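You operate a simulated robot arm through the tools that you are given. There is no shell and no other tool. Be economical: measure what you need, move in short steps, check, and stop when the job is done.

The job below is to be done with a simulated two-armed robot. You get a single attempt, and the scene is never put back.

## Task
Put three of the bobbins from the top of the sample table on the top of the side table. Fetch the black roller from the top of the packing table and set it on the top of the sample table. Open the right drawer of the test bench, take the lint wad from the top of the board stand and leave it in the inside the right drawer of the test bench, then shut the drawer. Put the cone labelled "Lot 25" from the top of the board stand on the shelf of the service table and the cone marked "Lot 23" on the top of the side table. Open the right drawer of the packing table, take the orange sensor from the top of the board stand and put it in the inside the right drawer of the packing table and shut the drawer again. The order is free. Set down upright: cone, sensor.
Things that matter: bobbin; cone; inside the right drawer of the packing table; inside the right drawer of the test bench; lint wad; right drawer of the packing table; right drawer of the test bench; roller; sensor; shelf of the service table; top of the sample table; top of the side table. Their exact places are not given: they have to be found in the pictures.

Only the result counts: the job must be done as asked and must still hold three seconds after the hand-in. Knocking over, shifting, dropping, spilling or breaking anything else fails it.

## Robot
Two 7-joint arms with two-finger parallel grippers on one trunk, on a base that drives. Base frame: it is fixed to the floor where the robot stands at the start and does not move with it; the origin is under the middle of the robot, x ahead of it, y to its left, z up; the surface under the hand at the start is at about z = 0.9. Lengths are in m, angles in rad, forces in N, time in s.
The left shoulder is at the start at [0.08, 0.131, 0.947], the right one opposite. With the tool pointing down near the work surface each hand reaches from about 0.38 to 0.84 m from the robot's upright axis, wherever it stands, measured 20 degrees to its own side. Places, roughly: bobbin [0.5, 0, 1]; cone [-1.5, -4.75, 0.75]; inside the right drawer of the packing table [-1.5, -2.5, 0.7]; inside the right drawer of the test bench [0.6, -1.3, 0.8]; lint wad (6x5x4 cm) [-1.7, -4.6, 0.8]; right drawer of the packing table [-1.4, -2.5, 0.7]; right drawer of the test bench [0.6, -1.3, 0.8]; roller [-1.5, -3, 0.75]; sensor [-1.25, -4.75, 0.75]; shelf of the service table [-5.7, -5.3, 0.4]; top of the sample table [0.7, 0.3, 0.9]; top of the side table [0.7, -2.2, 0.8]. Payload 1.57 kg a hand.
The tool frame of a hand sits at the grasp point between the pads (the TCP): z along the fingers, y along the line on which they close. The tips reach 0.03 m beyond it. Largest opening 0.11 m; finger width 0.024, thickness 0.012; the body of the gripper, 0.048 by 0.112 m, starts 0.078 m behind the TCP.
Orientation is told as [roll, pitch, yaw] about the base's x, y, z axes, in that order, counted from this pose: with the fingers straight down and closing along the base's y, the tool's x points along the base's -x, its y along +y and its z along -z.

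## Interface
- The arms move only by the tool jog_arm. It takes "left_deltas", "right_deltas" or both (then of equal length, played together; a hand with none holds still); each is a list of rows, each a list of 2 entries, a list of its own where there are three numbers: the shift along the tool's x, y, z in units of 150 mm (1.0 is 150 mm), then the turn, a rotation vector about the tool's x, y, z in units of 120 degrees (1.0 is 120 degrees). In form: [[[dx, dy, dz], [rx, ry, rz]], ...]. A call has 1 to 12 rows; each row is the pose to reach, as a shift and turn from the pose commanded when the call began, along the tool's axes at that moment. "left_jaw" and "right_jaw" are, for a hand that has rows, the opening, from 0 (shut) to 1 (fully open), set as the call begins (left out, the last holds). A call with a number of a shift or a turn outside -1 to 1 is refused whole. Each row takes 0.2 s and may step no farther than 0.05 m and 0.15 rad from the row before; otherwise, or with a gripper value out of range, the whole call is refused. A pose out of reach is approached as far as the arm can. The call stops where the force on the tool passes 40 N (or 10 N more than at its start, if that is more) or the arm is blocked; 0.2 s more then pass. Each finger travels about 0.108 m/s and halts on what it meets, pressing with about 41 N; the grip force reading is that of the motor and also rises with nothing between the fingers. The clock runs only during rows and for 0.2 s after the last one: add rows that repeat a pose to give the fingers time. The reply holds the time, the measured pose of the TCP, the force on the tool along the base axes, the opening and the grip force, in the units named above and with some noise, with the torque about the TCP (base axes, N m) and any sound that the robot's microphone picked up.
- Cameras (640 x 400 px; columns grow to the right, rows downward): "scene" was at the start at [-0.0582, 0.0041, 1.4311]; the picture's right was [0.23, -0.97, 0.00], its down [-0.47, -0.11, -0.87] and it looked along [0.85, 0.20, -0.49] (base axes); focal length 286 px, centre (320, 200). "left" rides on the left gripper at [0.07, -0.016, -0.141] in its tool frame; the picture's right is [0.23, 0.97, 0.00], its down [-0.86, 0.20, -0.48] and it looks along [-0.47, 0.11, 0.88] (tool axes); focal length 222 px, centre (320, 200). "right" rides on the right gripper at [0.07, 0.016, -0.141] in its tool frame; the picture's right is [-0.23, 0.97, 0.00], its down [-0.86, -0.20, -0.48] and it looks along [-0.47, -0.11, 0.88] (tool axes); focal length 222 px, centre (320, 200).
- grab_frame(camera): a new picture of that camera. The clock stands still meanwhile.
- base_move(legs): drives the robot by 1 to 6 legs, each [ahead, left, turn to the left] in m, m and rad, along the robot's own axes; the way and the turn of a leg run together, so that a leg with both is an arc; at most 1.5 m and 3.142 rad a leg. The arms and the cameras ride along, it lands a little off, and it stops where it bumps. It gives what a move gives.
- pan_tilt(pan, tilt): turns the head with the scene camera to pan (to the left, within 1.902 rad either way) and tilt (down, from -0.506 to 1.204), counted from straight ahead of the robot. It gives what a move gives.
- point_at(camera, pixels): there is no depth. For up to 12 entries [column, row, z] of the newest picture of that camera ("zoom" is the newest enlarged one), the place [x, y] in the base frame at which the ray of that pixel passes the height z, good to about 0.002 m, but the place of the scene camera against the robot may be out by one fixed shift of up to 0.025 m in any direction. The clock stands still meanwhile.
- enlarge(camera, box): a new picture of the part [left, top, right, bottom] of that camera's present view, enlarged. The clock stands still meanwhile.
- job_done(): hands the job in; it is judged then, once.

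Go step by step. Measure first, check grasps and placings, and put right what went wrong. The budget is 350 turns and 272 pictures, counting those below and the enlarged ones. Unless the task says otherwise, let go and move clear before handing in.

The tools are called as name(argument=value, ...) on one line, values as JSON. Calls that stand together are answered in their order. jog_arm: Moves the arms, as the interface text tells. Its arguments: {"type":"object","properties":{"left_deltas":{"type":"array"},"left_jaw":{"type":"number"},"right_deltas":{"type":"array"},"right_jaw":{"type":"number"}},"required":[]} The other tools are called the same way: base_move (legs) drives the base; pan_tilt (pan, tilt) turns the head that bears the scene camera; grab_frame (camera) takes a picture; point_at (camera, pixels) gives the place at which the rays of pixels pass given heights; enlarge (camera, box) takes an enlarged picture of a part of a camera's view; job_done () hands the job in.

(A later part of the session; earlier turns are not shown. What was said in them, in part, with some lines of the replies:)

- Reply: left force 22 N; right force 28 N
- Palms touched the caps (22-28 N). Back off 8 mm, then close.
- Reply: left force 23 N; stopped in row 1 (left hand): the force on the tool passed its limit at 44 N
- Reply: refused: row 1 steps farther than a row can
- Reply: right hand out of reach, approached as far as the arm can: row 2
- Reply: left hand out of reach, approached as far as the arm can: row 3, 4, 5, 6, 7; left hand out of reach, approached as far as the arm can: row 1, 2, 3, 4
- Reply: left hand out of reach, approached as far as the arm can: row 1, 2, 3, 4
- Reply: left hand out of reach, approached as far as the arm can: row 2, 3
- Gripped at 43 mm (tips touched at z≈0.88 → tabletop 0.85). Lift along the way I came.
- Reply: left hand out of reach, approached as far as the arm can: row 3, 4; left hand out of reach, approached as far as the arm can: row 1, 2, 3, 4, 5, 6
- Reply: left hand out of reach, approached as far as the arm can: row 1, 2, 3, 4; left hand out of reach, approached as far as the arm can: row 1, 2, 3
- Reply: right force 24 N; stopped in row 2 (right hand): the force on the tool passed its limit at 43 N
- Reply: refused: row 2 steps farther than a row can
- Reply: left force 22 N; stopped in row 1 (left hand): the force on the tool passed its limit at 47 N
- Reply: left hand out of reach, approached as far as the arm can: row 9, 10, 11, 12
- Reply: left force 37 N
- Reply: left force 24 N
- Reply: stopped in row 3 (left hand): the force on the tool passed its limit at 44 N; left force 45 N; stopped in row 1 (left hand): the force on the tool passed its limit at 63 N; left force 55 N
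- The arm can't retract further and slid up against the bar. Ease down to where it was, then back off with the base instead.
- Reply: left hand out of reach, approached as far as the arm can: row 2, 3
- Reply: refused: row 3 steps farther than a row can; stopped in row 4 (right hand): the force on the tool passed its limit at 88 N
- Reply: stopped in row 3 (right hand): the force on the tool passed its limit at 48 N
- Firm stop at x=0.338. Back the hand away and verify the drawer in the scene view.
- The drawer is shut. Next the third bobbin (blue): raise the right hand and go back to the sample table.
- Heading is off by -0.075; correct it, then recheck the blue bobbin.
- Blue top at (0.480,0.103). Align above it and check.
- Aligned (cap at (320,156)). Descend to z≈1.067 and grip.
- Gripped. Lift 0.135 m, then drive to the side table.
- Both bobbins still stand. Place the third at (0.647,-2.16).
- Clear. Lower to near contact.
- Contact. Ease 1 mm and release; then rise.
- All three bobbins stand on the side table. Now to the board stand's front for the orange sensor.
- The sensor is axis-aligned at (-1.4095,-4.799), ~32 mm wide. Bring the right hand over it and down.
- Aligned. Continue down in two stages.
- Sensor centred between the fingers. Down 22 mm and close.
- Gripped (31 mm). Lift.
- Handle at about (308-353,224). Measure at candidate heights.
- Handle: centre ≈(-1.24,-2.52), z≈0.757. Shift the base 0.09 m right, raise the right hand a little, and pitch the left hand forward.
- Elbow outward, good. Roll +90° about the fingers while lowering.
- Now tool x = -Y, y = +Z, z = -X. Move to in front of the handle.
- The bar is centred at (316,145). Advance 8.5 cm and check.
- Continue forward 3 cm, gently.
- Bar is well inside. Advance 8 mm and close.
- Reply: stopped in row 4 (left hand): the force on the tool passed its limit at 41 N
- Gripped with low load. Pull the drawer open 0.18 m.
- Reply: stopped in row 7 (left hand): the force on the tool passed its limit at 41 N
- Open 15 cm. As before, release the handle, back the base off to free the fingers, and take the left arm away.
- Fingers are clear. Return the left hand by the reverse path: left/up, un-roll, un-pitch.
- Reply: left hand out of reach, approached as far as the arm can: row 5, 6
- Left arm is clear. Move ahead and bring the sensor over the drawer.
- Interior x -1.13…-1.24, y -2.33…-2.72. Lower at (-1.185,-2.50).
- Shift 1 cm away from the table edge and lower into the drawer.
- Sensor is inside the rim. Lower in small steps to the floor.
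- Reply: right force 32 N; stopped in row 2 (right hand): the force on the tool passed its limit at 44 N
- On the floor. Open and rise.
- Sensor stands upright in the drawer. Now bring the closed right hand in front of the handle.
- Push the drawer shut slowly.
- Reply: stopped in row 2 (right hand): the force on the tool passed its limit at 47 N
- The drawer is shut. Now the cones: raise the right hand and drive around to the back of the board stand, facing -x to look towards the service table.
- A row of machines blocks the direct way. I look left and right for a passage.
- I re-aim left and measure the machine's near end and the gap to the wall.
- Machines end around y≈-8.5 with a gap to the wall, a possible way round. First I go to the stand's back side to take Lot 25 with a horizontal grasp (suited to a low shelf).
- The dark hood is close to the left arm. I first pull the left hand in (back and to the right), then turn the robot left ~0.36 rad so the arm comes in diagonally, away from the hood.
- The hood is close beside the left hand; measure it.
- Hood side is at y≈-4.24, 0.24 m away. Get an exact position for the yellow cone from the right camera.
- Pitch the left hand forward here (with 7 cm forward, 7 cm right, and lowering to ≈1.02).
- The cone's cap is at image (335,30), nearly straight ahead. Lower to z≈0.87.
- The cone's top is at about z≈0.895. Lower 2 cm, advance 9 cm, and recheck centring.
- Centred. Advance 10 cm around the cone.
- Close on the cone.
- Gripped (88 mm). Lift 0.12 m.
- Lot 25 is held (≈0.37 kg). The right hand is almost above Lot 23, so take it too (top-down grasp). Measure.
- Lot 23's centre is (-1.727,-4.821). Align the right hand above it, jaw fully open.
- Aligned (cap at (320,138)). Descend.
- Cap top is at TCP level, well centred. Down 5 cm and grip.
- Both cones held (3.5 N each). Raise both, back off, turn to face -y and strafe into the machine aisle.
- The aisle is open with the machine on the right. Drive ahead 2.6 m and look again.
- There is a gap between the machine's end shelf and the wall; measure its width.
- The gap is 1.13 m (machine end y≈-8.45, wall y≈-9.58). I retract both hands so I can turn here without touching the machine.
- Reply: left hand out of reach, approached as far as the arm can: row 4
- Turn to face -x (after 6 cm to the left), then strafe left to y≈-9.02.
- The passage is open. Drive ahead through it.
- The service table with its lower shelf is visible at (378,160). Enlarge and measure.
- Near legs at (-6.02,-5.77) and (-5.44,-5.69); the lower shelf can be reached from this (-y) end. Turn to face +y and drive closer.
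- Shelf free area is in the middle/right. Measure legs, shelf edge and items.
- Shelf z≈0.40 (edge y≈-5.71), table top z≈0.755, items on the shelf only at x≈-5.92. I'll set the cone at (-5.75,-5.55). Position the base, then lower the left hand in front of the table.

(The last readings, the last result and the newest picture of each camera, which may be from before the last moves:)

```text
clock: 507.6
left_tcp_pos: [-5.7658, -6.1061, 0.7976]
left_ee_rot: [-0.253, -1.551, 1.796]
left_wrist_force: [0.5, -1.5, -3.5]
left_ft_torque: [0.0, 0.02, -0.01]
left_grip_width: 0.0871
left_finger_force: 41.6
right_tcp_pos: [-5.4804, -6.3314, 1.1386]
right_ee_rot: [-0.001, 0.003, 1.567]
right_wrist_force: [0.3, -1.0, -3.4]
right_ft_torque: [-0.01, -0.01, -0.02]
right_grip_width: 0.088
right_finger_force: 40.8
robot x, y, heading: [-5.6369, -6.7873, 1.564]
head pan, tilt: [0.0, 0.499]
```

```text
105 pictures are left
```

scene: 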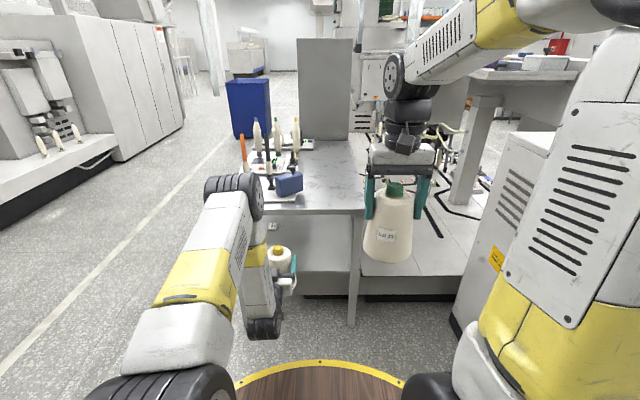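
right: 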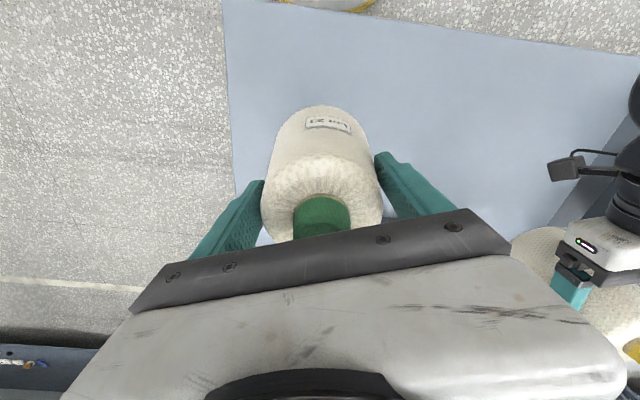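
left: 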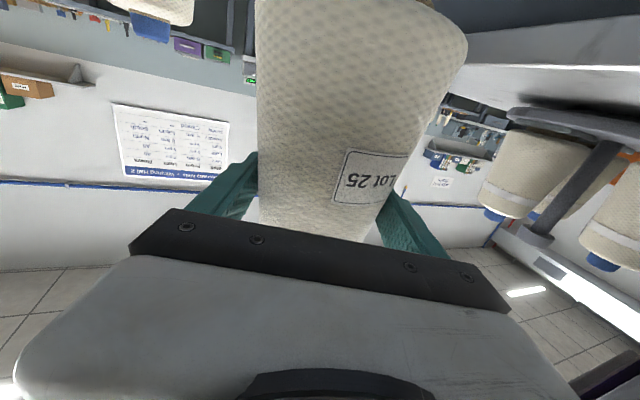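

Works well. Lower further to z≈0.525.

jog_arm(left_deltas=[[[0.25, 0, 0], [0, 0, 0]], [[0.5, 0, 0], [0, 0, 0]], [[0.75, 0, 0], [0, 0, 0]], [[1.0, 0, 0], [0, 0, 0]]])

jog_arm(left_deltas=[[[0.25, 0, 0], [0, 0, 0]], [[0.5, 0, 0], [0, 0, 0]], [[0.78, 0, 0], [0, 0, 0]]])

grab_frame(camera="scene")

grab_frame(camera="left")

```text
clock: 508.6
left_tcp_pos: [-5.7649, -6.1066, 0.6479]
left_ee_rot: [-0.256, -1.551, 1.796]
left_wrist_force: [-0.4, 0.1, -3.0]
left_ft_torque: [-0.02, 0.0, -0.03]
left_grip_width: 0.0869
left_finger_force: 41.0
right_tcp_pos: [-5.4805, -6.3311, 1.1385]
right_ee_rot: [0.0, 0.004, 1.568]
right_wrist_force: [0.7, 0.9, -3.7]
right_ft_torque: [-0.01, -0.01, 0.02]
right_grip_width: 0.0883
right_finger_force: 41.2
robot x, y, heading: [-5.6308, -6.7916, 1.565]
head pan, tilt: [0.0, 0.499]
```

```text
clock: 509.4
left_tcp_pos: [-5.7645, -6.1096, 0.5322]
left_ee_rot: [-0.263, -1.552, 1.806]
left_wrist_force: [-0.5, 0.2, -3.7]
left_ft_torque: [0.0, -0.01, 0.02]
left_grip_width: 0.087
left_finger_force: 41.0
right_tcp_pos: [-5.4804, -6.3312, 1.1392]
right_ee_rot: [0.001, 0.004, 1.566]
right_wrist_force: [-0.3, 0.6, -3.2]
right_ft_torque: [-0.01, 0.02, 0.0]
right_grip_width: 0.088
right_finger_force: 41.0
robot x, y, heading: [-5.6338, -6.7884, 1.566]
head pan, tilt: [0.0, 0.499]
```

```text
104 pictures are left
```

scene: 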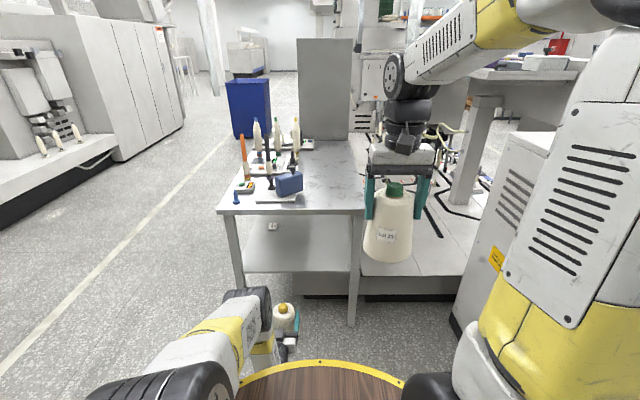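

```text
103 pictures are left
```

left: 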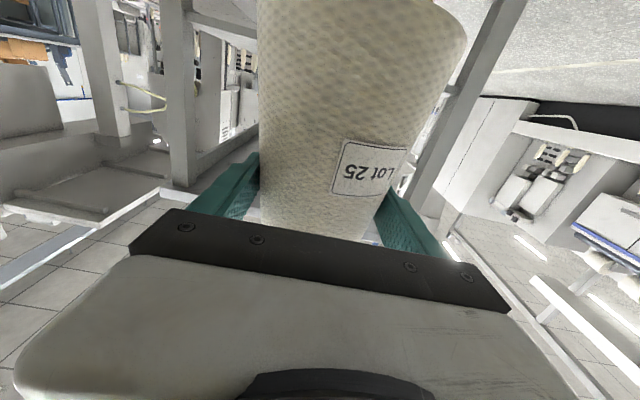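

Raise 2 cm for clearance and extend 8 cm, then insert by driving forward 0.45 m.

jog_arm(left_deltas=[[[-0.13, 0, 0.2], [0, 0, 0]], [[-0.13, 0, 0.4], [0, 0, 0]], [[-0.13, 0, 0.53], [0, 0, 0]]])

base_move(legs=[[0.25, 0, 0.004]])

grab_frame(camera="scene")

grab_frame(camera="left")

```text
clock: 510.2
left_tcp_pos: [-5.7615, -6.0301, 0.5493]
left_ee_rot: [-0.246, -1.549, 1.788]
left_wrist_force: [-0.1, 0.7, -3.1]
left_ft_torque: [-0.04, 0.04, 0.0]
left_grip_width: 0.0871
left_finger_force: 40.9
right_tcp_pos: [-5.4812, -6.331, 1.1387]
right_ee_rot: [0.0, 0.004, 1.567]
right_wrist_force: [0.5, 1.0, -3.2]
right_ft_torque: [-0.07, 0.01, 0.0]
right_grip_width: 0.088
right_finger_force: 41.0
robot x, y, heading: [-5.6321, -6.7893, 1.562]
head pan, tilt: [0.0, 0.499]
```

```text
clock: 512.0
left_tcp_pos: [-5.7672, -5.7816, 0.5493]
left_ee_rot: [-0.241, -1.55, 1.793]
left_wrist_force: [-0.1, -0.6, -3.8]
left_ft_torque: [-0.04, 0.01, 0.02]
left_grip_width: 0.087
left_finger_force: 41.0
right_tcp_pos: [-5.4837, -6.0812, 1.1382]
right_ee_rot: [-0.001, 0.004, 1.576]
right_wrist_force: [0.1, 0.3, -3.4]
right_ft_torque: [-0.04, 0.01, 0.0]
right_grip_width: 0.0883
right_finger_force: 40.9
robot x, y, heading: [-5.6319, -6.5381, 1.573]
head pan, tilt: [0.0, 0.499]
```

```text
102 pictures are left
```

scene: 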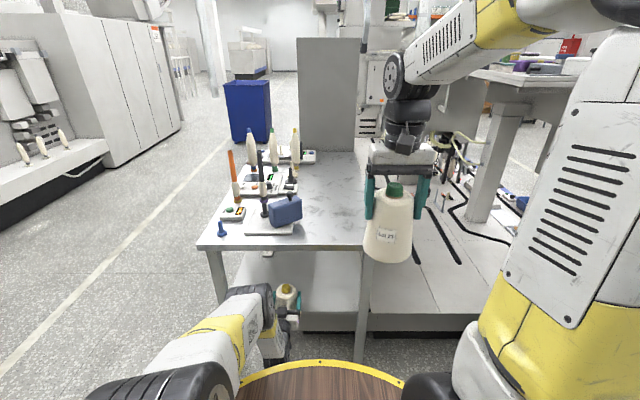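

```text
101 pictures are left
```

left: 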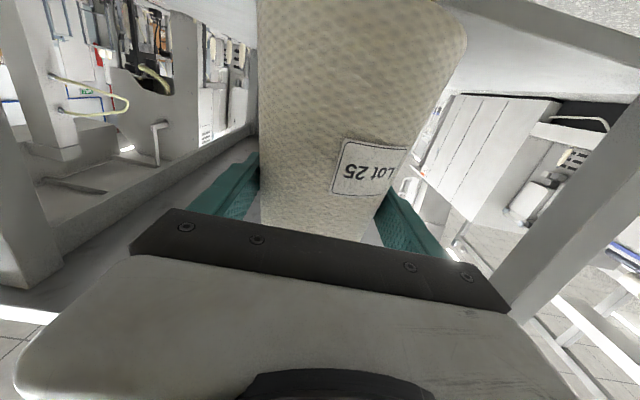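

Aligned between the legs. Drive in another 0.22 m.

base_move(legs=[[0.22, 0, 0]])

grab_frame(camera="scene")

grab_frame(camera="left")

```text
clock: 513.7
left_tcp_pos: [-5.771, -5.5614, 0.5495]
left_ee_rot: [-0.24, -1.55, 1.794]
left_wrist_force: [0.1, -0.4, -3.1]
left_ft_torque: [-0.05, 0.02, 0.01]
left_grip_width: 0.0869
left_finger_force: 41.5
right_tcp_pos: [-5.4871, -5.8598, 1.1384]
right_ee_rot: [0.001, 0.006, 1.58]
right_wrist_force: [-0.2, 0.5, -3.6]
right_ft_torque: [-0.01, 0.04, 0.01]
right_grip_width: 0.0882
right_finger_force: 40.1
robot x, y, heading: [-5.6381, -6.3204, 1.576]
head pan, tilt: [0.0, 0.499]
```

```text
100 pictures are left
```

scene: 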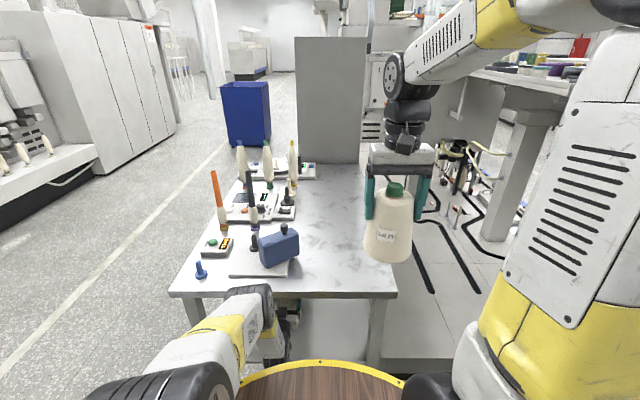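

```text
99 pictures are left
```

left: 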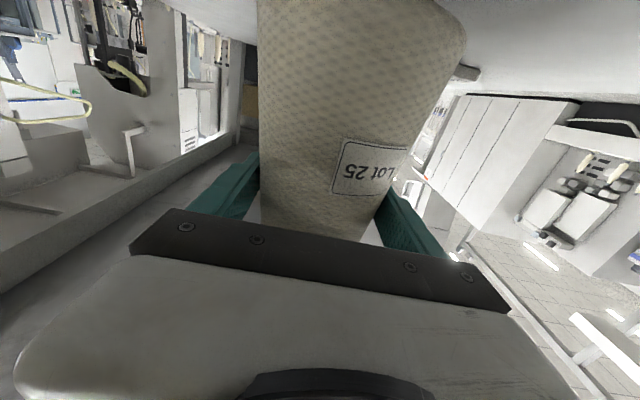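

Over the shelf. Lower to contact in small steps.

jog_arm(left_deltas=[[[0.07, 0, 0], [0, 0, 0]], [[0.14, 0, 0], [0, 0, 0]], [[0.18, 0, 0], [0, 0, 0]]])

jog_arm(left_deltas=[[[0.03, 0, 0], [0, 0, 0]], [[0.05, 0, 0], [0, 0, 0]]])

jog_arm(left_deltas=[[[0.015, 0, 0], [0, 0, 0]], [[0.03, 0, 0], [0, 0, 0]]])

```text
clock: 514.5
left_tcp_pos: [-5.7716, -5.5626, 0.5395]
left_ee_rot: [-0.233, -1.55, 1.789]
left_wrist_force: [-0.5, 0.3, -3.5]
left_ft_torque: [-0.01, 0.01, 0.0]
left_grip_width: 0.0867
left_finger_force: 40.4
left hand out of reach, approached as far as the arm can: row 2, 3
right_tcp_pos: [-5.4877, -5.8594, 1.1381]
right_ee_rot: [0.0, 0.005, 1.581]
right_wrist_force: [0.1, 0.0, -3.2]
right_ft_torque: [-0.04, 0.03, -0.03]
right_grip_width: 0.0883
right_finger_force: 41.5
robot x, y, heading: [-5.6314, -6.3179, 1.579]
head pan, tilt: [0.0, 0.499]
```

```text
clock: 515.1
left_tcp_pos: [-5.7711, -5.5607, 0.5334]
left_ee_rot: [-0.219, -1.55, 1.774]
left_wrist_force: [0.8, -0.1, -3.4]
left_ft_torque: [0.02, 0.0, 0.01]
left_grip_width: 0.087
left_finger_force: 40.8
left hand out of reach, approached as far as the arm can: row 2
right_tcp_pos: [-5.4879, -5.8589, 1.139]
right_ee_rot: [0.0, 0.006, 1.58]
right_wrist_force: [-0.1, 0.2, -3.8]
right_ft_torque: [-0.03, -0.01, 0.02]
right_grip_width: 0.0882
right_finger_force: 41.4
robot x, y, heading: [-5.6353, -6.3157, 1.579]
head pan, tilt: [0.0, 0.499]
```

```text
clock: 515.7
left_tcp_pos: [-5.771, -5.5609, 0.5344]
left_ee_rot: [-0.233, -1.549, 1.788]
left_wrist_force: [0.4, 0.3, -2.5]
left_ft_torque: [-0.07, 0.01, 0.04]
left_grip_width: 0.0871
left_finger_force: 41.1
left hand out of reach, approached as far as the arm can: row 2
right_tcp_pos: [-5.4882, -5.8602, 1.1387]
right_ee_rot: [0.0, 0.004, 1.579]
right_wrist_force: [0.0, -0.6, -3.7]
right_ft_torque: [-0.01, -0.02, 0.0]
right_grip_width: 0.088
right_finger_force: 41.2
robot x, y, heading: [-5.6324, -6.3175, 1.575]
head pan, tilt: [0.0, 0.499]
```

At full reach here. Pull the hand back 9 cm (slightly raised) while the cone stays over the shelf, then drive the base in 9 cm.

jog_arm(left_deltas=[[[-0.15, 0, -0.15], [0, 0, 0]], [[-0.2, 0, -0.4], [0, 0, 0]], [[-0.2, 0, -0.6], [0, 0, 0]]])

base_move(legs=[[0.09, 0, -0.005]])

grab_frame(camera="scene")

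```text
clock: 516.5
left_tcp_pos: [-5.7745, -5.6507, 0.5678]
left_ee_rot: [-0.245, -1.551, 1.801]
left_wrist_force: [0.3, 0.4, -4.2]
left_ft_torque: [-0.03, 0.01, -0.02]
left_grip_width: 0.0867
left_finger_force: 40.9
right_tcp_pos: [-5.4879, -5.8593, 1.138]
right_ee_rot: [-0.002, 0.005, 1.581]
right_wrist_force: [0.1, 0.7, -3.5]
right_ft_torque: [-0.07, 0.01, -0.02]
right_grip_width: 0.0881
right_finger_force: 41.0
robot x, y, heading: [-5.6316, -6.3144, 1.578]
head pan, tilt: [0.0, 0.499]
```

```text
clock: 517.6
left_tcp_pos: [-5.7749, -5.6054, 0.5529]
left_ee_rot: [-0.135, -1.514, 1.69]
left_wrist_force: [0.2, -0.7, -3.2]
left_ft_torque: [-0.04, 0.01, 0.0]
left_grip_width: 0.0869
left_finger_force: 41.0
right_tcp_pos: [-5.4868, -5.7993, 1.1387]
right_ee_rot: [0.001, 0.005, 1.579]
right_wrist_force: [-0.5, -0.1, -4.4]
right_ft_torque: [-0.04, 0.0, 0.0]
right_grip_width: 0.0881
right_finger_force: 41.5
robot x, y, heading: [-5.6312, -6.2578, 1.575]
head pan, tilt: [0.0, 0.499]
stopped in leg 1: the robot was blocked; the commanded pose is now the measured one
```

```text
98 pictures are left
```

scene: 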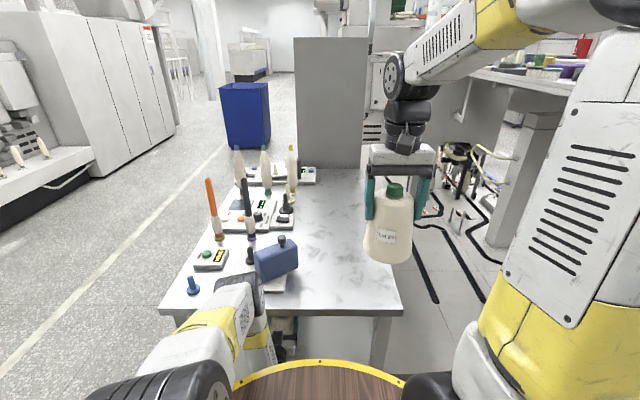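

Blocked: the elbow met the table edge. Back off 6 cm; the cone can stand nearer the shelf's front (y≈-5.61).

base_move(legs=[[-0.07, 0, 0]])

grab_frame(camera="scene")

grab_frame(camera="left")

```text
clock: 518.6
left_tcp_pos: [-5.7741, -5.6729, 0.5542]
left_ee_rot: [-0.136, -1.517, 1.691]
left_wrist_force: [0.4, 0.1, -1.6]
left_ft_torque: [0.02, -0.01, 0.0]
left_grip_width: 0.0867
left_finger_force: 40.8
right_tcp_pos: [-5.4864, -5.8679, 1.1369]
right_ee_rot: [-0.002, 0.008, 1.578]
right_wrist_force: [0.4, -0.4, -2.8]
right_ft_torque: [-0.04, 0.02, 0.03]
right_grip_width: 0.0881
right_finger_force: 41.2
robot x, y, heading: [-5.6326, -6.3247, 1.575]
head pan, tilt: [0.0, 0.499]
```

```text
97 pictures are left
```

scene: 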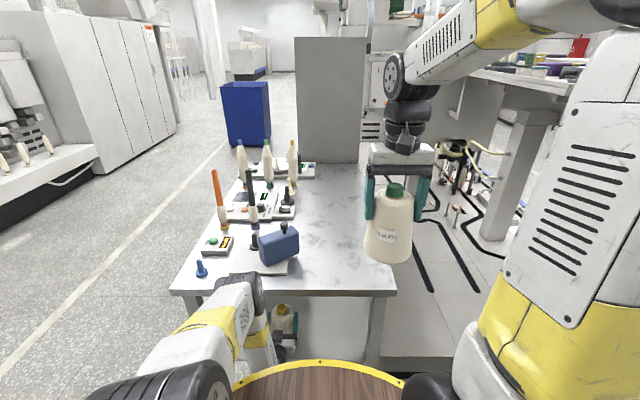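

```text
96 pictures are left
```

left: 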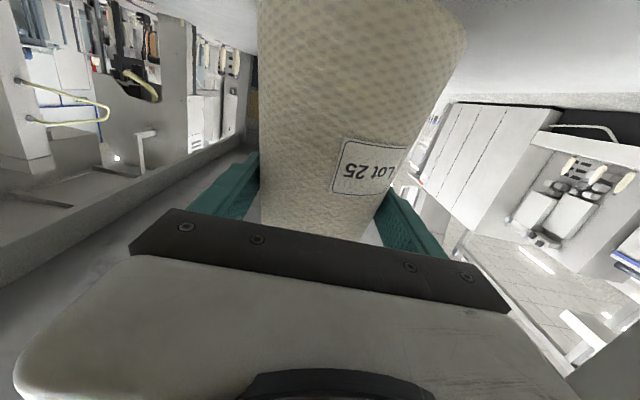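

Nothing on the table moved. Extend 5.5 cm, level the hand (−0.035 rad), and lower.

jog_arm(left_deltas=[[[0, 0, 0.2], [0, -0.017, 0]], [[0, 0, 0.4], [0, -0.017, 0]], [[0.1, 0, 0.4], [0, -0.017, 0]], [[0.2, 0, 0.4], [0, -0.017, 0]]])

jog_arm(left_deltas=[[[0.03, 0, 0], [0, 0, 0]], [[0.06, 0, 0], [0, 0, 0]]])

```text
clock: 519.6
left_tcp_pos: [-5.7733, -5.6119, 0.5328]
left_ee_rot: [-0.811, -1.565, 2.365]
left_wrist_force: [2.5, -6.9, 32.4]
left_ft_torque: [-0.3, 0.74, 0.15]
left_grip_width: 0.0866
left_finger_force: 41.3
left hand out of reach, approached as far as the arm can: row 4
right_tcp_pos: [-5.4858, -5.8688, 1.1379]
right_ee_rot: [-0.002, 0.006, 1.578]
right_wrist_force: [-0.7, 0.0, -2.9]
right_ft_torque: [-0.04, -0.02, -0.04]
right_grip_width: 0.088
right_finger_force: 41.0
robot x, y, heading: [-5.6328, -6.3256, 1.576]
head pan, tilt: [0.0, 0.499]
```

```text
clock: 520.0
left_tcp_pos: [-5.7733, -5.6116, 0.5315]
left_ee_rot: [-1.462, -1.564, 3.016]
left_wrist_force: [1.3, -0.8, 5.3]
left_ft_torque: [0.04, 0.11, 0.02]
left_grip_width: 0.0871
left_finger_force: 40.6
right_tcp_pos: [-5.4867, -5.8697, 1.1376]
right_ee_rot: [-0.002, 0.009, 1.576]
right_wrist_force: [0.3, 0.5, -3.4]
right_ft_torque: [-0.01, 0.0, 0.01]
right_grip_width: 0.088
right_finger_force: 40.4
robot x, y, heading: [-5.6329, -6.3267, 1.576]
head pan, tilt: [0.0, 0.499]
stopped in row 1 (left hand): the force on the tool passed its limit at 47 N (the readings are from after the stop); the commanded pose is now the measured one
```

Contact (32 N up, little torque → the cone's base is on the shelf at z≈0.425). Open the jaw.

jog_arm(left_deltas=[[[0, 0, 0], [0, 0, 0]], [[0, 0, 0], [0, 0, 0]], [[0, 0, 0], [0, 0, 0]], [[0, 0, 0], [0, 0, 0]]], left_jaw=1)

grab_frame(camera="left")

```text
clock: 521.0
left_tcp_pos: [-5.7732, -5.6119, 0.5304]
left_ee_rot: [-1.157, -1.565, 2.709]
left_wrist_force: [-0.3, 0.3, 0.5]
left_ft_torque: [0.0, -0.02, 0.0]
left_grip_width: 0.1101
left_finger_force: 0.1
right_tcp_pos: [-5.4863, -5.8678, 1.1384]
right_ee_rot: [-0.001, 0.007, 1.578]
right_wrist_force: [-0.1, -0.4, -3.3]
right_ft_torque: [-0.04, 0.0, 0.01]
right_grip_width: 0.088
right_finger_force: 41.2
robot x, y, heading: [-5.6326, -6.3234, 1.575]
head pan, tilt: [0.0, 0.499]
```

```text
95 pictures are left
```

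left: 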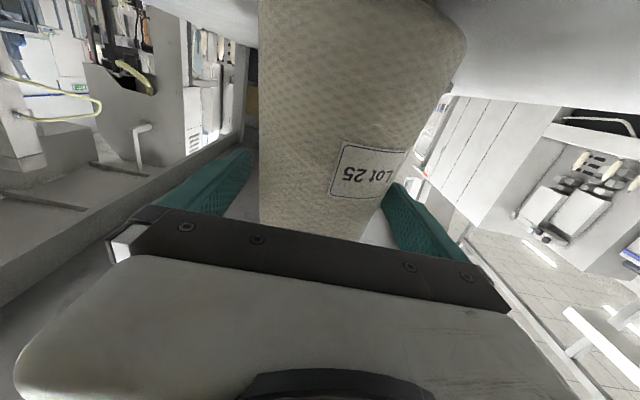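

It stands free with clearance both sides. Back the base out 0.25 m.

base_move(legs=[[-0.25, 0, 0]])

grab_frame(camera="left")

grab_frame(camera="scene")

```text
clock: 522.8
left_tcp_pos: [-5.7735, -5.8631, 0.5304]
left_ee_rot: [-1.171, -1.565, 2.73]
left_wrist_force: [-0.4, 0.1, 0.7]
left_ft_torque: [-0.01, -0.03, 0.02]
left_grip_width: 0.1099
left_finger_force: 0.0
right_tcp_pos: [-5.4859, -6.1183, 1.1375]
right_ee_rot: [-0.001, 0.006, 1.583]
right_wrist_force: [0.9, 0.3, -2.9]
right_ft_torque: [-0.04, -0.03, 0.01]
right_grip_width: 0.0882
right_finger_force: 40.6
robot x, y, heading: [-5.6332, -6.5779, 1.581]
head pan, tilt: [0.0, 0.499]
```

```text
94 pictures are left
```

left: 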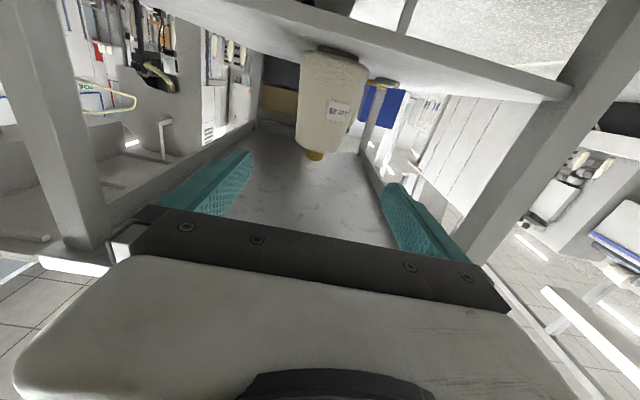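

```text
93 pictures are left
```

scene: 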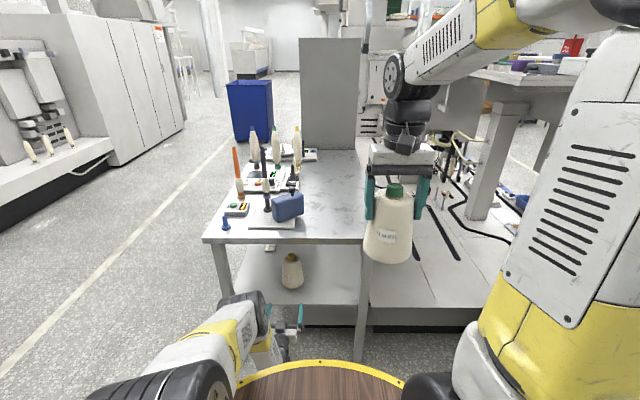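

Lot 25 stands upright on the shelf. Raise the left hand in stages.

base_move(legs=[[-0.2, 0, 0]])

jog_arm(left_deltas=[[[-0.25, 0, 0], [0, 0, 0]], [[-0.5, 0, 0], [0, 0, 0]], [[-0.75, 0, 0], [0, 0, 0]], [[-1.0, 0, 0], [0, 0, 0]]], left_jaw=0.5)

jog_arm(left_deltas=[[[-0.25, 0, 0], [0, 0, 0]], [[-0.5, 0, 0], [0, 0, 0]], [[-0.75, 0, 0], [0, 0, 0]], [[-1.0, 0, 0], [0, 0, 0]]])

jog_arm(left_deltas=[[[-0.25, 0, 0], [0, 0, 0]], [[-0.5, 0, 0], [0, 0, 0]], [[-0.75, 0, -0.1], [0, 0, 0]], [[-1.0, 0, -0.2], [0, 0, 0]]])

grab_frame(camera="scene")

```text
clock: 524.4
left_tcp_pos: [-5.7724, -6.0601, 0.5314]
left_ee_rot: [-1.188, -1.564, 2.747]
left_wrist_force: [0.1, -0.5, -0.6]
left_ft_torque: [-0.01, 0.04, 0.0]
left_grip_width: 0.11
left_finger_force: 0.0
right_tcp_pos: [-5.4859, -6.3145, 1.1381]
right_ee_rot: [-0.002, 0.007, 1.586]
right_wrist_force: [-0.3, -0.3, -3.8]
right_ft_torque: [-0.05, -0.01, 0.01]
right_grip_width: 0.0882
right_finger_force: 40.5
robot x, y, heading: [-5.6292, -6.7773, 1.586]
head pan, tilt: [0.0, 0.499]
```

```text
clock: 525.4
left_tcp_pos: [-5.7728, -6.0599, 0.6809]
left_ee_rot: [-1.141, -1.564, 2.7]
left_wrist_force: [0.0, -0.3, -0.3]
left_ft_torque: [0.02, 0.01, 0.0]
left_grip_width: 0.0553
left_finger_force: 0.1
right_tcp_pos: [-5.4862, -6.3162, 1.1388]
right_ee_rot: [-0.002, 0.008, 1.586]
right_wrist_force: [-0.9, -0.7, -4.3]
right_ft_torque: [-0.01, -0.03, 0.0]
right_grip_width: 0.0882
right_finger_force: 41.1
robot x, y, heading: [-5.6303, -6.7733, 1.582]
head pan, tilt: [0.0, 0.499]
```

```text
clock: 526.4
left_tcp_pos: [-5.7737, -6.0611, 0.8315]
left_ee_rot: [-1.087, -1.565, 2.645]
left_wrist_force: [0.5, -0.2, -0.7]
left_ft_torque: [0.03, -0.02, 0.01]
left_grip_width: 0.0548
left_finger_force: 0.0
right_tcp_pos: [-5.4856, -6.3158, 1.1379]
right_ee_rot: [-0.003, 0.007, 1.584]
right_wrist_force: [0.3, -0.1, -2.9]
right_ft_torque: [0.0, 0.05, 0.04]
right_grip_width: 0.0876
right_finger_force: 41.5
robot x, y, heading: [-5.6307, -6.7716, 1.587]
head pan, tilt: [0.0, 0.499]
```

```text
clock: 527.4
left_tcp_pos: [-5.7756, -6.0872, 0.9795]
left_ee_rot: [-1.1, -1.563, 2.661]
left_wrist_force: [-0.4, 0.2, 0.0]
left_ft_torque: [0.03, -0.05, -0.01]
left_grip_width: 0.0549
left_finger_force: 0.0
right_tcp_pos: [-5.4852, -6.315, 1.1379]
right_ee_rot: [-0.002, 0.007, 1.586]
right_wrist_force: [0.8, 1.1, -3.3]
right_ft_torque: [-0.07, -0.01, -0.03]
right_grip_width: 0.088
right_finger_force: 40.7
robot x, y, heading: [-5.6279, -6.7721, 1.585]
head pan, tilt: [0.0, 0.499]
```

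```text
92 pictures are left
```

scene: 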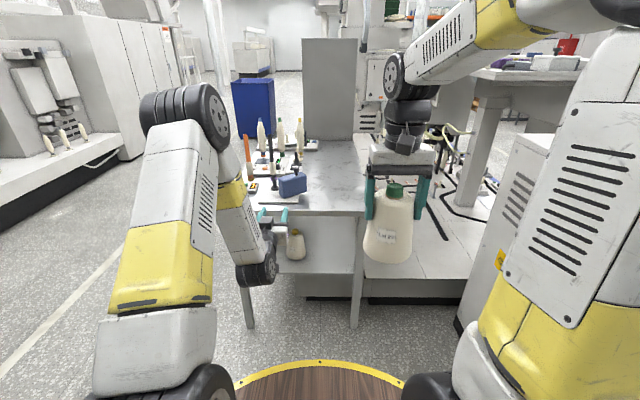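

Confirmed standing. Raise the left a bit more and retract, then drive back the way I came (reverse first).

jog_arm(left_deltas=[[[-0.25, 0, -0.15], [0, 0, 0]], [[-0.5, 0, -0.3], [0, 0, 0]], [[-0.75, 0, -0.45], [0, 0, 0]]])

base_move(legs=[[-1.2, 0, 0], [-1.03, 0, 0], [0, 0, -0.8], [0, 0, -0.775]])

grab_frame(camera="scene")

```text
clock: 528.2
left_tcp_pos: [-5.7771, -6.1576, 1.0931]
left_ee_rot: [-1.127, -1.564, 2.684]
left_wrist_force: [0.1, 0.6, -0.3]
left_ft_torque: [-0.03, -0.02, 0.0]
left_grip_width: 0.0546
left_finger_force: 0.1
right_tcp_pos: [-5.4838, -6.3154, 1.1375]
right_ee_rot: [-0.002, 0.008, 1.584]
right_wrist_force: [-1.1, 1.3, -3.9]
right_ft_torque: [-0.06, -0.01, -0.02]
right_grip_width: 0.0882
right_finger_force: 40.7
robot x, y, heading: [-5.6285, -6.7771, 1.58]
head pan, tilt: [0.0, 0.499]
```

```text
clock: 543.3
left_tcp_pos: [-4.9539, -8.8504, 1.0935]
left_ee_rot: [-1.194, -1.565, 1.175]
left_wrist_force: [0.2, 0.0, 0.6]
left_ft_torque: [0.0, 0.0, -0.03]
left_grip_width: 0.0549
left_finger_force: 0.1
right_tcp_pos: [-5.1138, -9.141, 1.1381]
right_ee_rot: [-0.001, 0.008, 0.005]
right_wrist_force: [-0.1, 0.0, -3.3]
right_ft_torque: [-0.02, 0.04, -0.01]
right_grip_width: 0.088
right_finger_force: 41.5
robot x, y, heading: [-5.57, -8.9917, -0.0]
head pan, tilt: [0.0, 0.499]
```

```text
91 pictures are left
```

scene: 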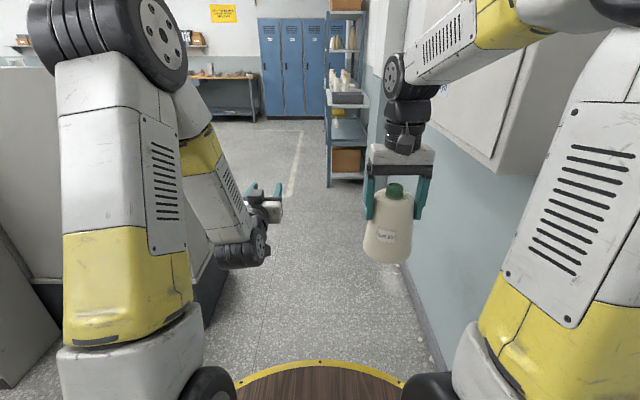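

Drive ahead 2.0 m through the passage, turn left to face +y, and go up the aisle.

base_move(legs=[[1.0, 0, 0], [1.02, 0, 0], [0, 0, 0.8], [0, 0, 0.77], [1.2, 0, 0]])

grab_frame(camera="scene")

```text
clock: 563.0
left_tcp_pos: [-3.6566, -7.1852, 1.0948]
left_ee_rot: [-1.199, -1.564, 2.7]
left_wrist_force: [-0.1, -0.1, -1.1]
left_ft_torque: [0.01, 0.02, 0.0]
left_grip_width: 0.0551
left_finger_force: 0.0
right_tcp_pos: [-3.373, -7.3615, 1.1385]
right_ee_rot: [-0.003, 0.006, 1.525]
right_wrist_force: [0.5, -1.2, -3.5]
right_ft_torque: [-0.02, 0.02, 0.02]
right_grip_width: 0.0876
right_finger_force: 41.3
robot x, y, heading: [-3.5439, -7.8105, 1.524]
head pan, tilt: [0.0, 0.499]
```

```text
90 pictures are left
```

scene: 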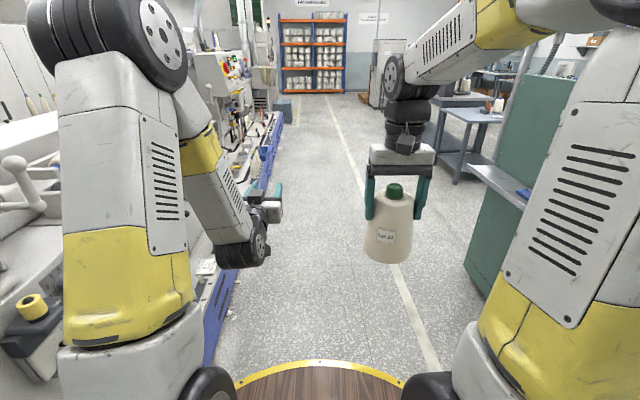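

Proceed: shift right 0.1, ahead to y≈-5.55, turn to face +x, and cross to the main aisle.

base_move(legs=[[0, -0.1, 0.045], [1.2, 0, 0], [1.05, 0, 0], [0, 0, -0.8], [0, 0, -0.77]])

grab_frame(camera="scene")

```text
clock: 579.0
left_tcp_pos: [-2.8491, -5.4094, 1.0938]
left_ee_rot: [-1.2, -1.564, 1.181]
left_wrist_force: [0.1, 1.1, 0.2]
left_ft_torque: [-0.03, 0.01, 0.0]
left_grip_width: 0.0549
left_finger_force: 0.0
right_tcp_pos: [-3.008, -5.6993, 1.1374]
right_ee_rot: [-0.001, 0.008, 0.006]
right_wrist_force: [-0.2, -0.7, -3.4]
right_ft_torque: [0.02, -0.01, 0.03]
right_grip_width: 0.0877
right_finger_force: 40.8
robot x, y, heading: [-3.4686, -5.5536, 0.001]
head pan, tilt: [0.0, 0.499]
```

```text
89 pictures are left
```

scene: 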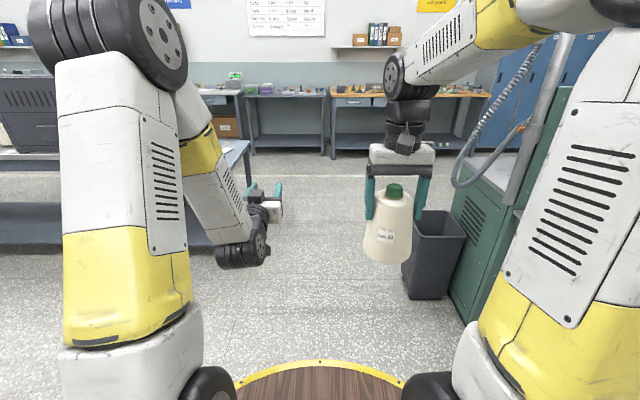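

base_move(legs=[[1.5, 0, 0], [1.45, 0, 0], [0, 1.45, 0], [0, 1.45, 0], [0, 0.35, 0]])

grab_frame(camera="scene")

```text
clock: 608.7
left_tcp_pos: [0.0684, -2.176, 1.0934]
left_ee_rot: [-1.203, -1.563, 1.178]
left_wrist_force: [-0.6, 0.3, -0.8]
left_ft_torque: [-0.02, 0.03, 0.0]
left_grip_width: 0.0548
left_finger_force: 0.0
right_tcp_pos: [-0.0921, -2.4687, 1.1372]
right_ee_rot: [-0.001, 0.006, 0.002]
right_wrist_force: [0.1, 0.1, -2.8]
right_ft_torque: [0.0, 0.04, 0.0]
right_grip_width: 0.0872
right_finger_force: 41.1
robot x, y, heading: [-0.5503, -2.3176, -0.002]
head pan, tilt: [0.0, 0.499]
```

```text
88 pictures are left
```

scene: 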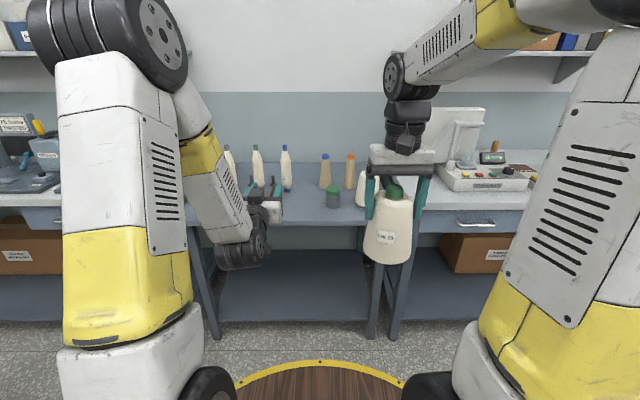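

Everything on the side table still stands. Approach to x≈-0.23 (left hand stays short of the bobbins) and extend the right arm with the cone.

base_move(legs=[[0, 0.23, 0], [0.32, 0, 0.002]])

jog_arm(right_deltas=[[[-0.25, 0, 0], [0, 0, 0]], [[-0.5, 0, 0], [0, 0, 0]], [[-0.75, 0, 0], [0, 0, 0]], [[-1.0, 0, 0], [0, 0, 0]]])

grab_frame(camera="right")

```text
clock: 612.1
left_tcp_pos: [0.3792, -1.9455, 1.0944]
left_ee_rot: [-1.213, -1.564, 1.184]
left_wrist_force: [0.0, -0.2, -0.4]
left_ft_torque: [0.02, -0.01, 0.01]
left_grip_width: 0.0551
left_finger_force: 0.1
right_tcp_pos: [0.218, -2.2357, 1.1376]
right_ee_rot: [-0.003, 0.007, 0.0]
right_wrist_force: [-0.3, 0.1, -3.5]
right_ft_torque: [0.01, 0.01, 0.02]
right_grip_width: 0.0874
right_finger_force: 40.7
robot x, y, heading: [-0.2362, -2.0858, -0.002]
head pan, tilt: [0.0, 0.499]
```

```text
clock: 613.1
left_tcp_pos: [0.3786, -1.9465, 1.0931]
left_ee_rot: [-1.245, -1.565, 1.219]
left_wrist_force: [0.5, 0.0, 0.3]
left_ft_torque: [0.02, 0.02, 0.0]
left_grip_width: 0.0547
left_finger_force: 0.1
right_tcp_pos: [0.3702, -2.2361, 1.137]
right_ee_rot: [-0.002, 0.009, 0.0]
right_wrist_force: [-0.2, -0.5, -3.1]
right_ft_torque: [-0.03, 0.03, 0.02]
right_grip_width: 0.0874
right_finger_force: 40.4
robot x, y, heading: [-0.2354, -2.0863, 0.002]
head pan, tilt: [0.0, 0.499]
```

```text
87 pictures are left
```

right: 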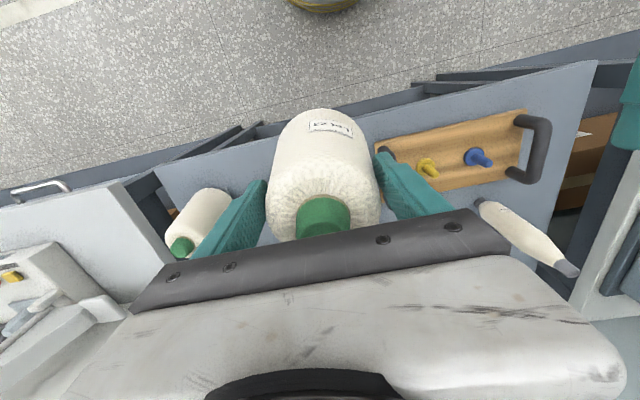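

Extend 10 cm more and lower partway, then check.

jog_arm(right_deltas=[[[-0.3, 0, 0], [0, 0, 0]], [[-0.6, 0, 0.1], [0, 0, 0]], [[-0.67, 0, 0.4], [0, 0, 0]], [[-0.67, 0, 0.7], [0, 0, 0]], [[-0.67, 0, 0.95], [0, 0, 0]]])

grab_frame(camera="right")

grab_frame(camera="scene")

```text
clock: 614.3
left_tcp_pos: [0.3803, -1.9452, 1.0929]
left_ee_rot: [-1.218, -1.564, 1.191]
left_wrist_force: [-0.8, 0.9, -0.3]
left_ft_torque: [0.02, 0.0, 0.03]
left_grip_width: 0.0549
left_finger_force: 0.1
right_tcp_pos: [0.4669, -2.2355, 0.9927]
right_ee_rot: [-0.001, 0.008, 0.0]
right_wrist_force: [0.2, 0.4, -2.5]
right_ft_torque: [-0.03, -0.01, -0.03]
right_grip_width: 0.087
right_finger_force: 40.9
robot x, y, heading: [-0.2399, -2.0858, -0.001]
head pan, tilt: [0.0, 0.499]
```

```text
86 pictures are left
```

right: 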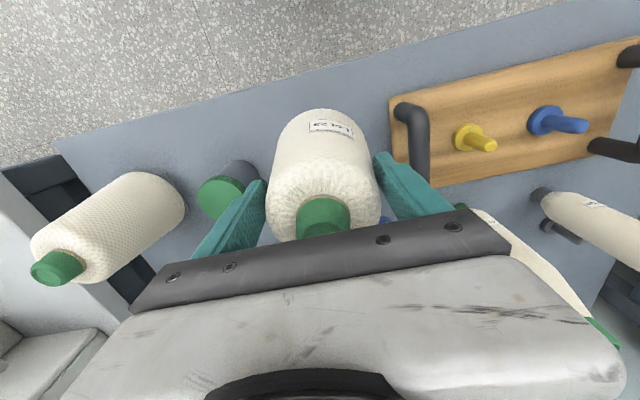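

```text
85 pictures are left
```

scene: 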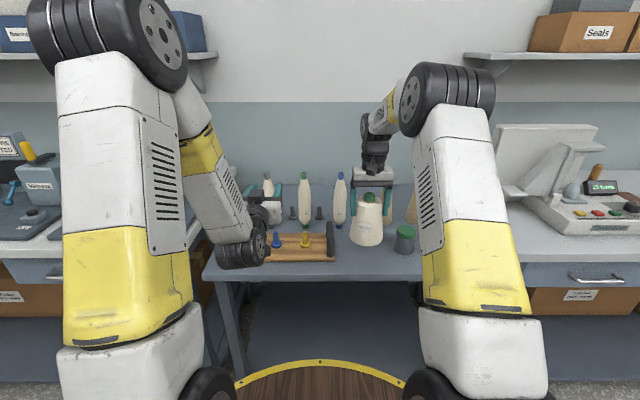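

point_at(camera="right", pixels=[[220, 197, 0.89], [245, 190, 0.89], [402, 110, 0.87], [412, 180, 0.87], [392, 130, 0.81]])

```text
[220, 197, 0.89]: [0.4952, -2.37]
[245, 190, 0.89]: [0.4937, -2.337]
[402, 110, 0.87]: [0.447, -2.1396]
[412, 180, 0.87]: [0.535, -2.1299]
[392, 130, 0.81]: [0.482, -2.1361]
```

Centred between tin (edge y≈-2.335) and tray handle (≈-2.145). Lower to contact.

jog_arm(right_deltas=[[[0, 0, 0.2], [0, 0, 0]], [[0, 0, 0.35], [0, 0, 0]], [[0, 0, 0.43], [0, 0, 0]]])

jog_arm(right_deltas=[[[0, 0, 0.02], [0, 0, 0]], [[0, 0, 0.04], [0, 0, 0]]])

jog_arm(right_deltas=[[[0, 0, 0.015], [0, 0, 0]]])

```text
clock: 615.1
left_tcp_pos: [0.3794, -1.945, 1.094]
left_ee_rot: [-1.199, -1.562, 1.172]
left_wrist_force: [0.0, 0.5, 0.2]
left_ft_torque: [-0.01, 0.0, -0.02]
left_grip_width: 0.0552
left_finger_force: 0.1
right_tcp_pos: [0.4662, -2.237, 0.93]
right_ee_rot: [0.0, 0.007, 0.0]
right_wrist_force: [-0.4, -0.2, -2.8]
right_ft_torque: [0.03, 0.02, -0.02]
right_grip_width: 0.0872
right_finger_force: 41.1
robot x, y, heading: [-0.2363, -2.0843, -0.003]
head pan, tilt: [0.0, 0.499]
```

```text
clock: 615.8
left_tcp_pos: [0.3794, -1.9456, 1.0945]
left_ee_rot: [-1.274, -1.563, 1.25]
left_wrist_force: [-0.4, -0.3, 0.8]
left_ft_torque: [0.01, 0.02, -0.01]
left_grip_width: 0.055
left_finger_force: 0.1
right_tcp_pos: [0.4677, -2.2369, 0.929]
right_ee_rot: [-0.003, 0.0, -0.001]
right_wrist_force: [-2.1, 1.1, 6.9]
right_ft_torque: [-0.14, -0.18, -0.01]
right_grip_width: 0.0875
right_finger_force: 40.9
robot x, y, heading: [-0.2359, -2.0865, -0.003]
head pan, tilt: [0.0, 0.499]
stopped in row 2 (right hand): the force on the tool passed its limit at 43 N (the readings are from after the stop); the commanded pose is now the measured one
```

```text
clock: 616.2
left_tcp_pos: [0.3786, -1.9455, 1.0946]
left_ee_rot: [-1.358, -1.565, 1.331]
left_wrist_force: [0.0, 0.9, 0.2]
left_ft_torque: [-0.01, -0.01, -0.02]
left_grip_width: 0.0553
left_finger_force: 0.0
right_tcp_pos: [0.4686, -2.2371, 0.9283]
right_ee_rot: [-0.002, 0.0, -0.001]
right_wrist_force: [-6.6, 0.0, 33.1]
right_ft_torque: [-0.54, 0.47, -0.08]
right_grip_width: 0.0873
right_finger_force: 41.1
robot x, y, heading: [-0.2355, -2.0844, -0.002]
head pan, tilt: [0.0, 0.499]
```

Contact at z≈0.928. Ease 1 mm, open to 0.92, check.

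jog_arm(right_deltas=[[[0, 0, -0.012], [0, 0, 0]]])

jog_arm(right_deltas=[[[0, 0, 0], [0, 0, 0]], [[0, 0, 0], [0, 0, 0]], [[0, 0, 0], [0, 0, 0]]], right_jaw=0.93)

grab_frame(camera="right")

```text
clock: 616.6
left_tcp_pos: [0.3791, -1.9453, 1.095]
left_ee_rot: [-1.347, -1.564, 1.32]
left_wrist_force: [0.6, -0.2, 0.5]
left_ft_torque: [0.01, -0.01, 0.01]
left_grip_width: 0.055
left_finger_force: 0.0
right_tcp_pos: [0.4686, -2.237, 0.9284]
right_ee_rot: [-0.001, 0.0, -0.001]
right_wrist_force: [-4.3, 1.4, 30.7]
right_ft_torque: [-0.39, -0.32, -0.05]
right_grip_width: 0.0876
right_finger_force: 40.9
robot x, y, heading: [-0.2374, -2.0845, 0.002]
head pan, tilt: [0.0, 0.499]
```

```text
clock: 617.4
left_tcp_pos: [0.3795, -1.9451, 1.0954]
left_ee_rot: [-1.208, -1.564, 1.182]
left_wrist_force: [-1.2, -0.2, 0.4]
left_ft_torque: [-0.03, -0.01, -0.02]
left_grip_width: 0.0553
left_finger_force: 0.0
right_tcp_pos: [0.4686, -2.2362, 0.9262]
right_ee_rot: [-0.001, 0.005, 0.0]
right_wrist_force: [-0.3, 0.0, -0.1]
right_ft_torque: [-0.01, 0.01, 0.02]
right_grip_width: 0.1021
right_finger_force: 0.1
robot x, y, heading: [-0.2384, -2.0849, -0.0]
head pan, tilt: [0.0, 0.499]
```

```text
84 pictures are left
```

right: 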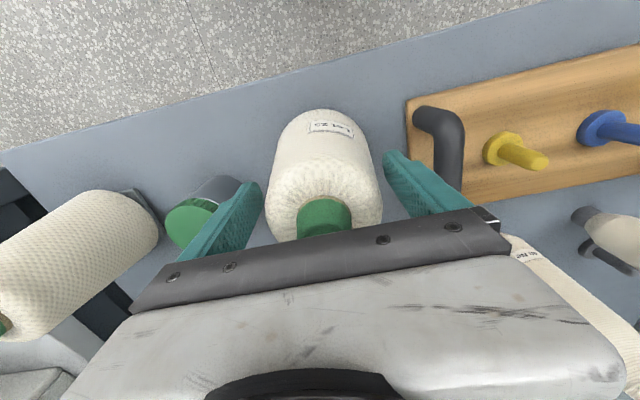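

Released with clearance on both sides. Rise straight up, then retract.

jog_arm(right_deltas=[[[0, 0, -0.15], [0, 0, 0]], [[0, 0, -0.4], [0, 0, 0]], [[0, 0, -0.7], [0, 0, 0]], [[0, 0, -1.0], [0, 0, 0]]])

jog_arm(right_deltas=[[[0, 0, -0.3], [0, 0, 0]], [[0.2, 0, -0.5], [0, 0, 0]], [[0.5, 0, -0.6], [0, 0, 0]], [[0.8, 0, -0.6], [0, 0, 0]], [[1.0, 0, -0.6], [0, 0, 0]]])

grab_frame(camera="right")

base_move(legs=[[-0.4, 0, 0]])

grab_frame(camera="scene")

```text
clock: 618.4
left_tcp_pos: [0.3793, -1.9467, 1.0932]
left_ee_rot: [-1.181, -1.564, 1.157]
left_wrist_force: [-0.2, 0.0, -0.8]
left_ft_torque: [-0.01, -0.02, 0.01]
left_grip_width: 0.055
left_finger_force: 0.0
right_tcp_pos: [0.4691, -2.2367, 1.0785]
right_ee_rot: [-0.002, 0.004, 0.0]
right_wrist_force: [0.3, 0.5, 0.1]
right_ft_torque: [0.03, 0.0, -0.02]
right_grip_width: 0.1023
right_finger_force: 0.0
robot x, y, heading: [-0.2354, -2.0852, -0.004]
head pan, tilt: [0.0, 0.499]
```

```text
clock: 619.6
left_tcp_pos: [0.3802, -1.9455, 1.0942]
left_ee_rot: [-1.181, -1.565, 1.156]
left_wrist_force: [0.1, 0.4, 0.9]
left_ft_torque: [0.0, 0.0, 0.02]
left_grip_width: 0.0553
left_finger_force: 0.1
right_tcp_pos: [0.319, -2.2361, 1.1664]
right_ee_rot: [0.0, 0.005, 0.0]
right_wrist_force: [0.1, 0.6, 0.6]
right_ft_torque: [0.0, 0.02, 0.01]
right_grip_width: 0.102
right_finger_force: 0.0
robot x, y, heading: [-0.2331, -2.085, -0.001]
head pan, tilt: [0.0, 0.499]
```

```text
83 pictures are left
```

right: 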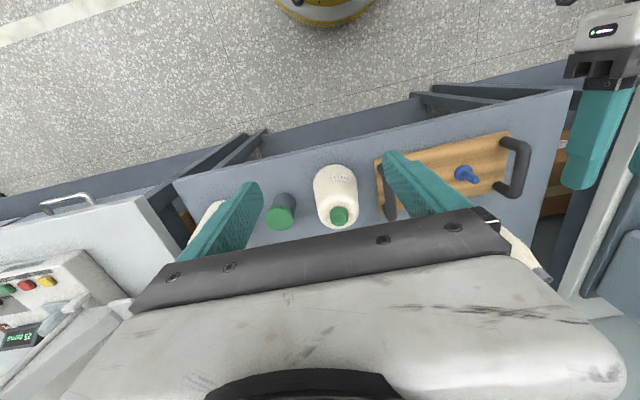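

```text
clock: 622.1
left_tcp_pos: [-0.0252, -1.9401, 1.0947]
left_ee_rot: [-1.202, -1.565, 1.186]
left_wrist_force: [0.0, 0.4, 0.7]
left_ft_torque: [-0.03, 0.03, 0.0]
left_grip_width: 0.0551
left_finger_force: 0.0
right_tcp_pos: [-0.0826, -2.2313, 1.167]
right_ee_rot: [-0.003, 0.006, 0.009]
right_wrist_force: [0.4, 0.2, -0.1]
right_ft_torque: [0.0, 0.0, 0.04]
right_grip_width: 0.1022
right_finger_force: 0.1
robot x, y, heading: [-0.6388, -2.0845, 0.009]
head pan, tilt: [0.0, 0.499]
```

```text
82 pictures are left
```

scene: 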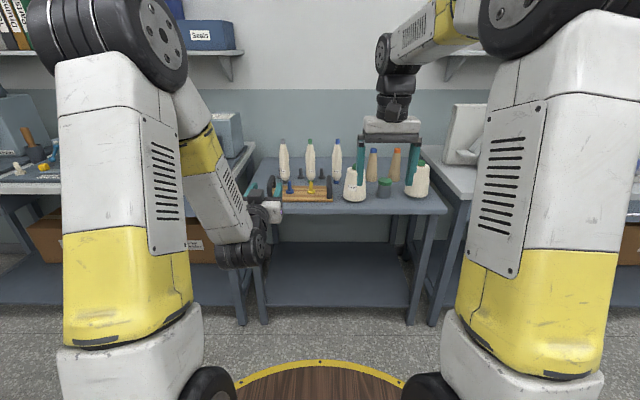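

Three bobbins and Lot 23 stand on the side table. A last look at the sample table and the drawers.

pan_tilt(pan=1.0, tilt=0.35)

grab_frame(camera="scene")

pan_tilt(pan=-1.9, tilt=0.4)

grab_frame(camera="scene")

```text
clock: 623.4
left_tcp_pos: [-0.0248, -1.9405, 1.0944]
left_ee_rot: [-1.212, -1.563, 1.194]
left_wrist_force: [0.3, 0.5, -0.2]
left_ft_torque: [0.02, -0.01, 0.0]
left_grip_width: 0.0549
left_finger_force: 0.1
right_tcp_pos: [-0.0823, -2.2323, 1.1673]
right_ee_rot: [-0.002, 0.004, 0.009]
right_wrist_force: [0.1, -0.6, 0.9]
right_ft_torque: [-0.04, 0.0, -0.04]
right_grip_width: 0.1021
right_finger_force: 0.1
robot x, y, heading: [-0.6415, -2.0871, 0.007]
head pan, tilt: [1.0, 0.351]
```

```text
81 pictures are left
```

scene: 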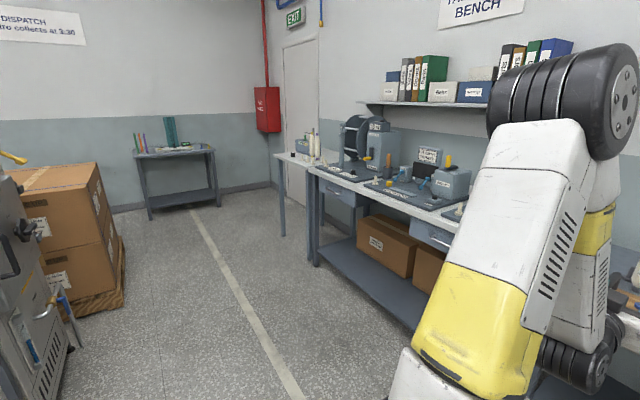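

```text
clock: 625.9
left_tcp_pos: [-0.0234, -1.9412, 1.0937]
left_ee_rot: [-1.21, -1.565, 1.195]
left_wrist_force: [0.3, -0.2, -0.2]
left_ft_torque: [-0.02, -0.02, -0.01]
left_grip_width: 0.0552
left_finger_force: 0.1
right_tcp_pos: [-0.0825, -2.233, 1.1679]
right_ee_rot: [-0.001, 0.004, 0.009]
right_wrist_force: [-0.2, -1.0, 0.8]
right_ft_torque: [0.01, 0.04, -0.03]
right_grip_width: 0.1022
right_finger_force: 0.1
robot x, y, heading: [-0.6402, -2.0865, 0.005]
head pan, tilt: [-1.901, 0.4]
```

```text
80 pictures are left
```

scene: 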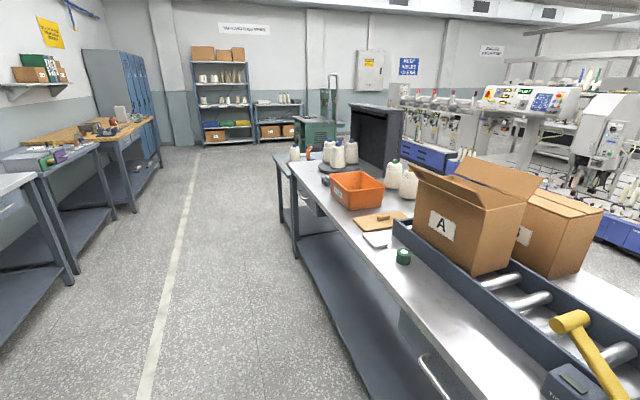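

The roller is on the sample table, both drawers look shut, and nothing else I can see has moved, so I hand in.

job_done()

```text
The job is handed in.
```

The job is done and handed in:
- Three bobbins and the Lot 23 cone stand on the side table, and the black roller is on the sample table.
- The lint wad is in the test bench's right drawer and the orange sensor stands upright in the packing table's right drawer; both drawers are shut.
- The Lot 25 cone stands upright on the service table's shelf.

Twice the robot pushed against furniture: a hand pressed on the open test-bench drawer's rim, and an elbow touched the service table's edge. Nothing visibly moved either time.
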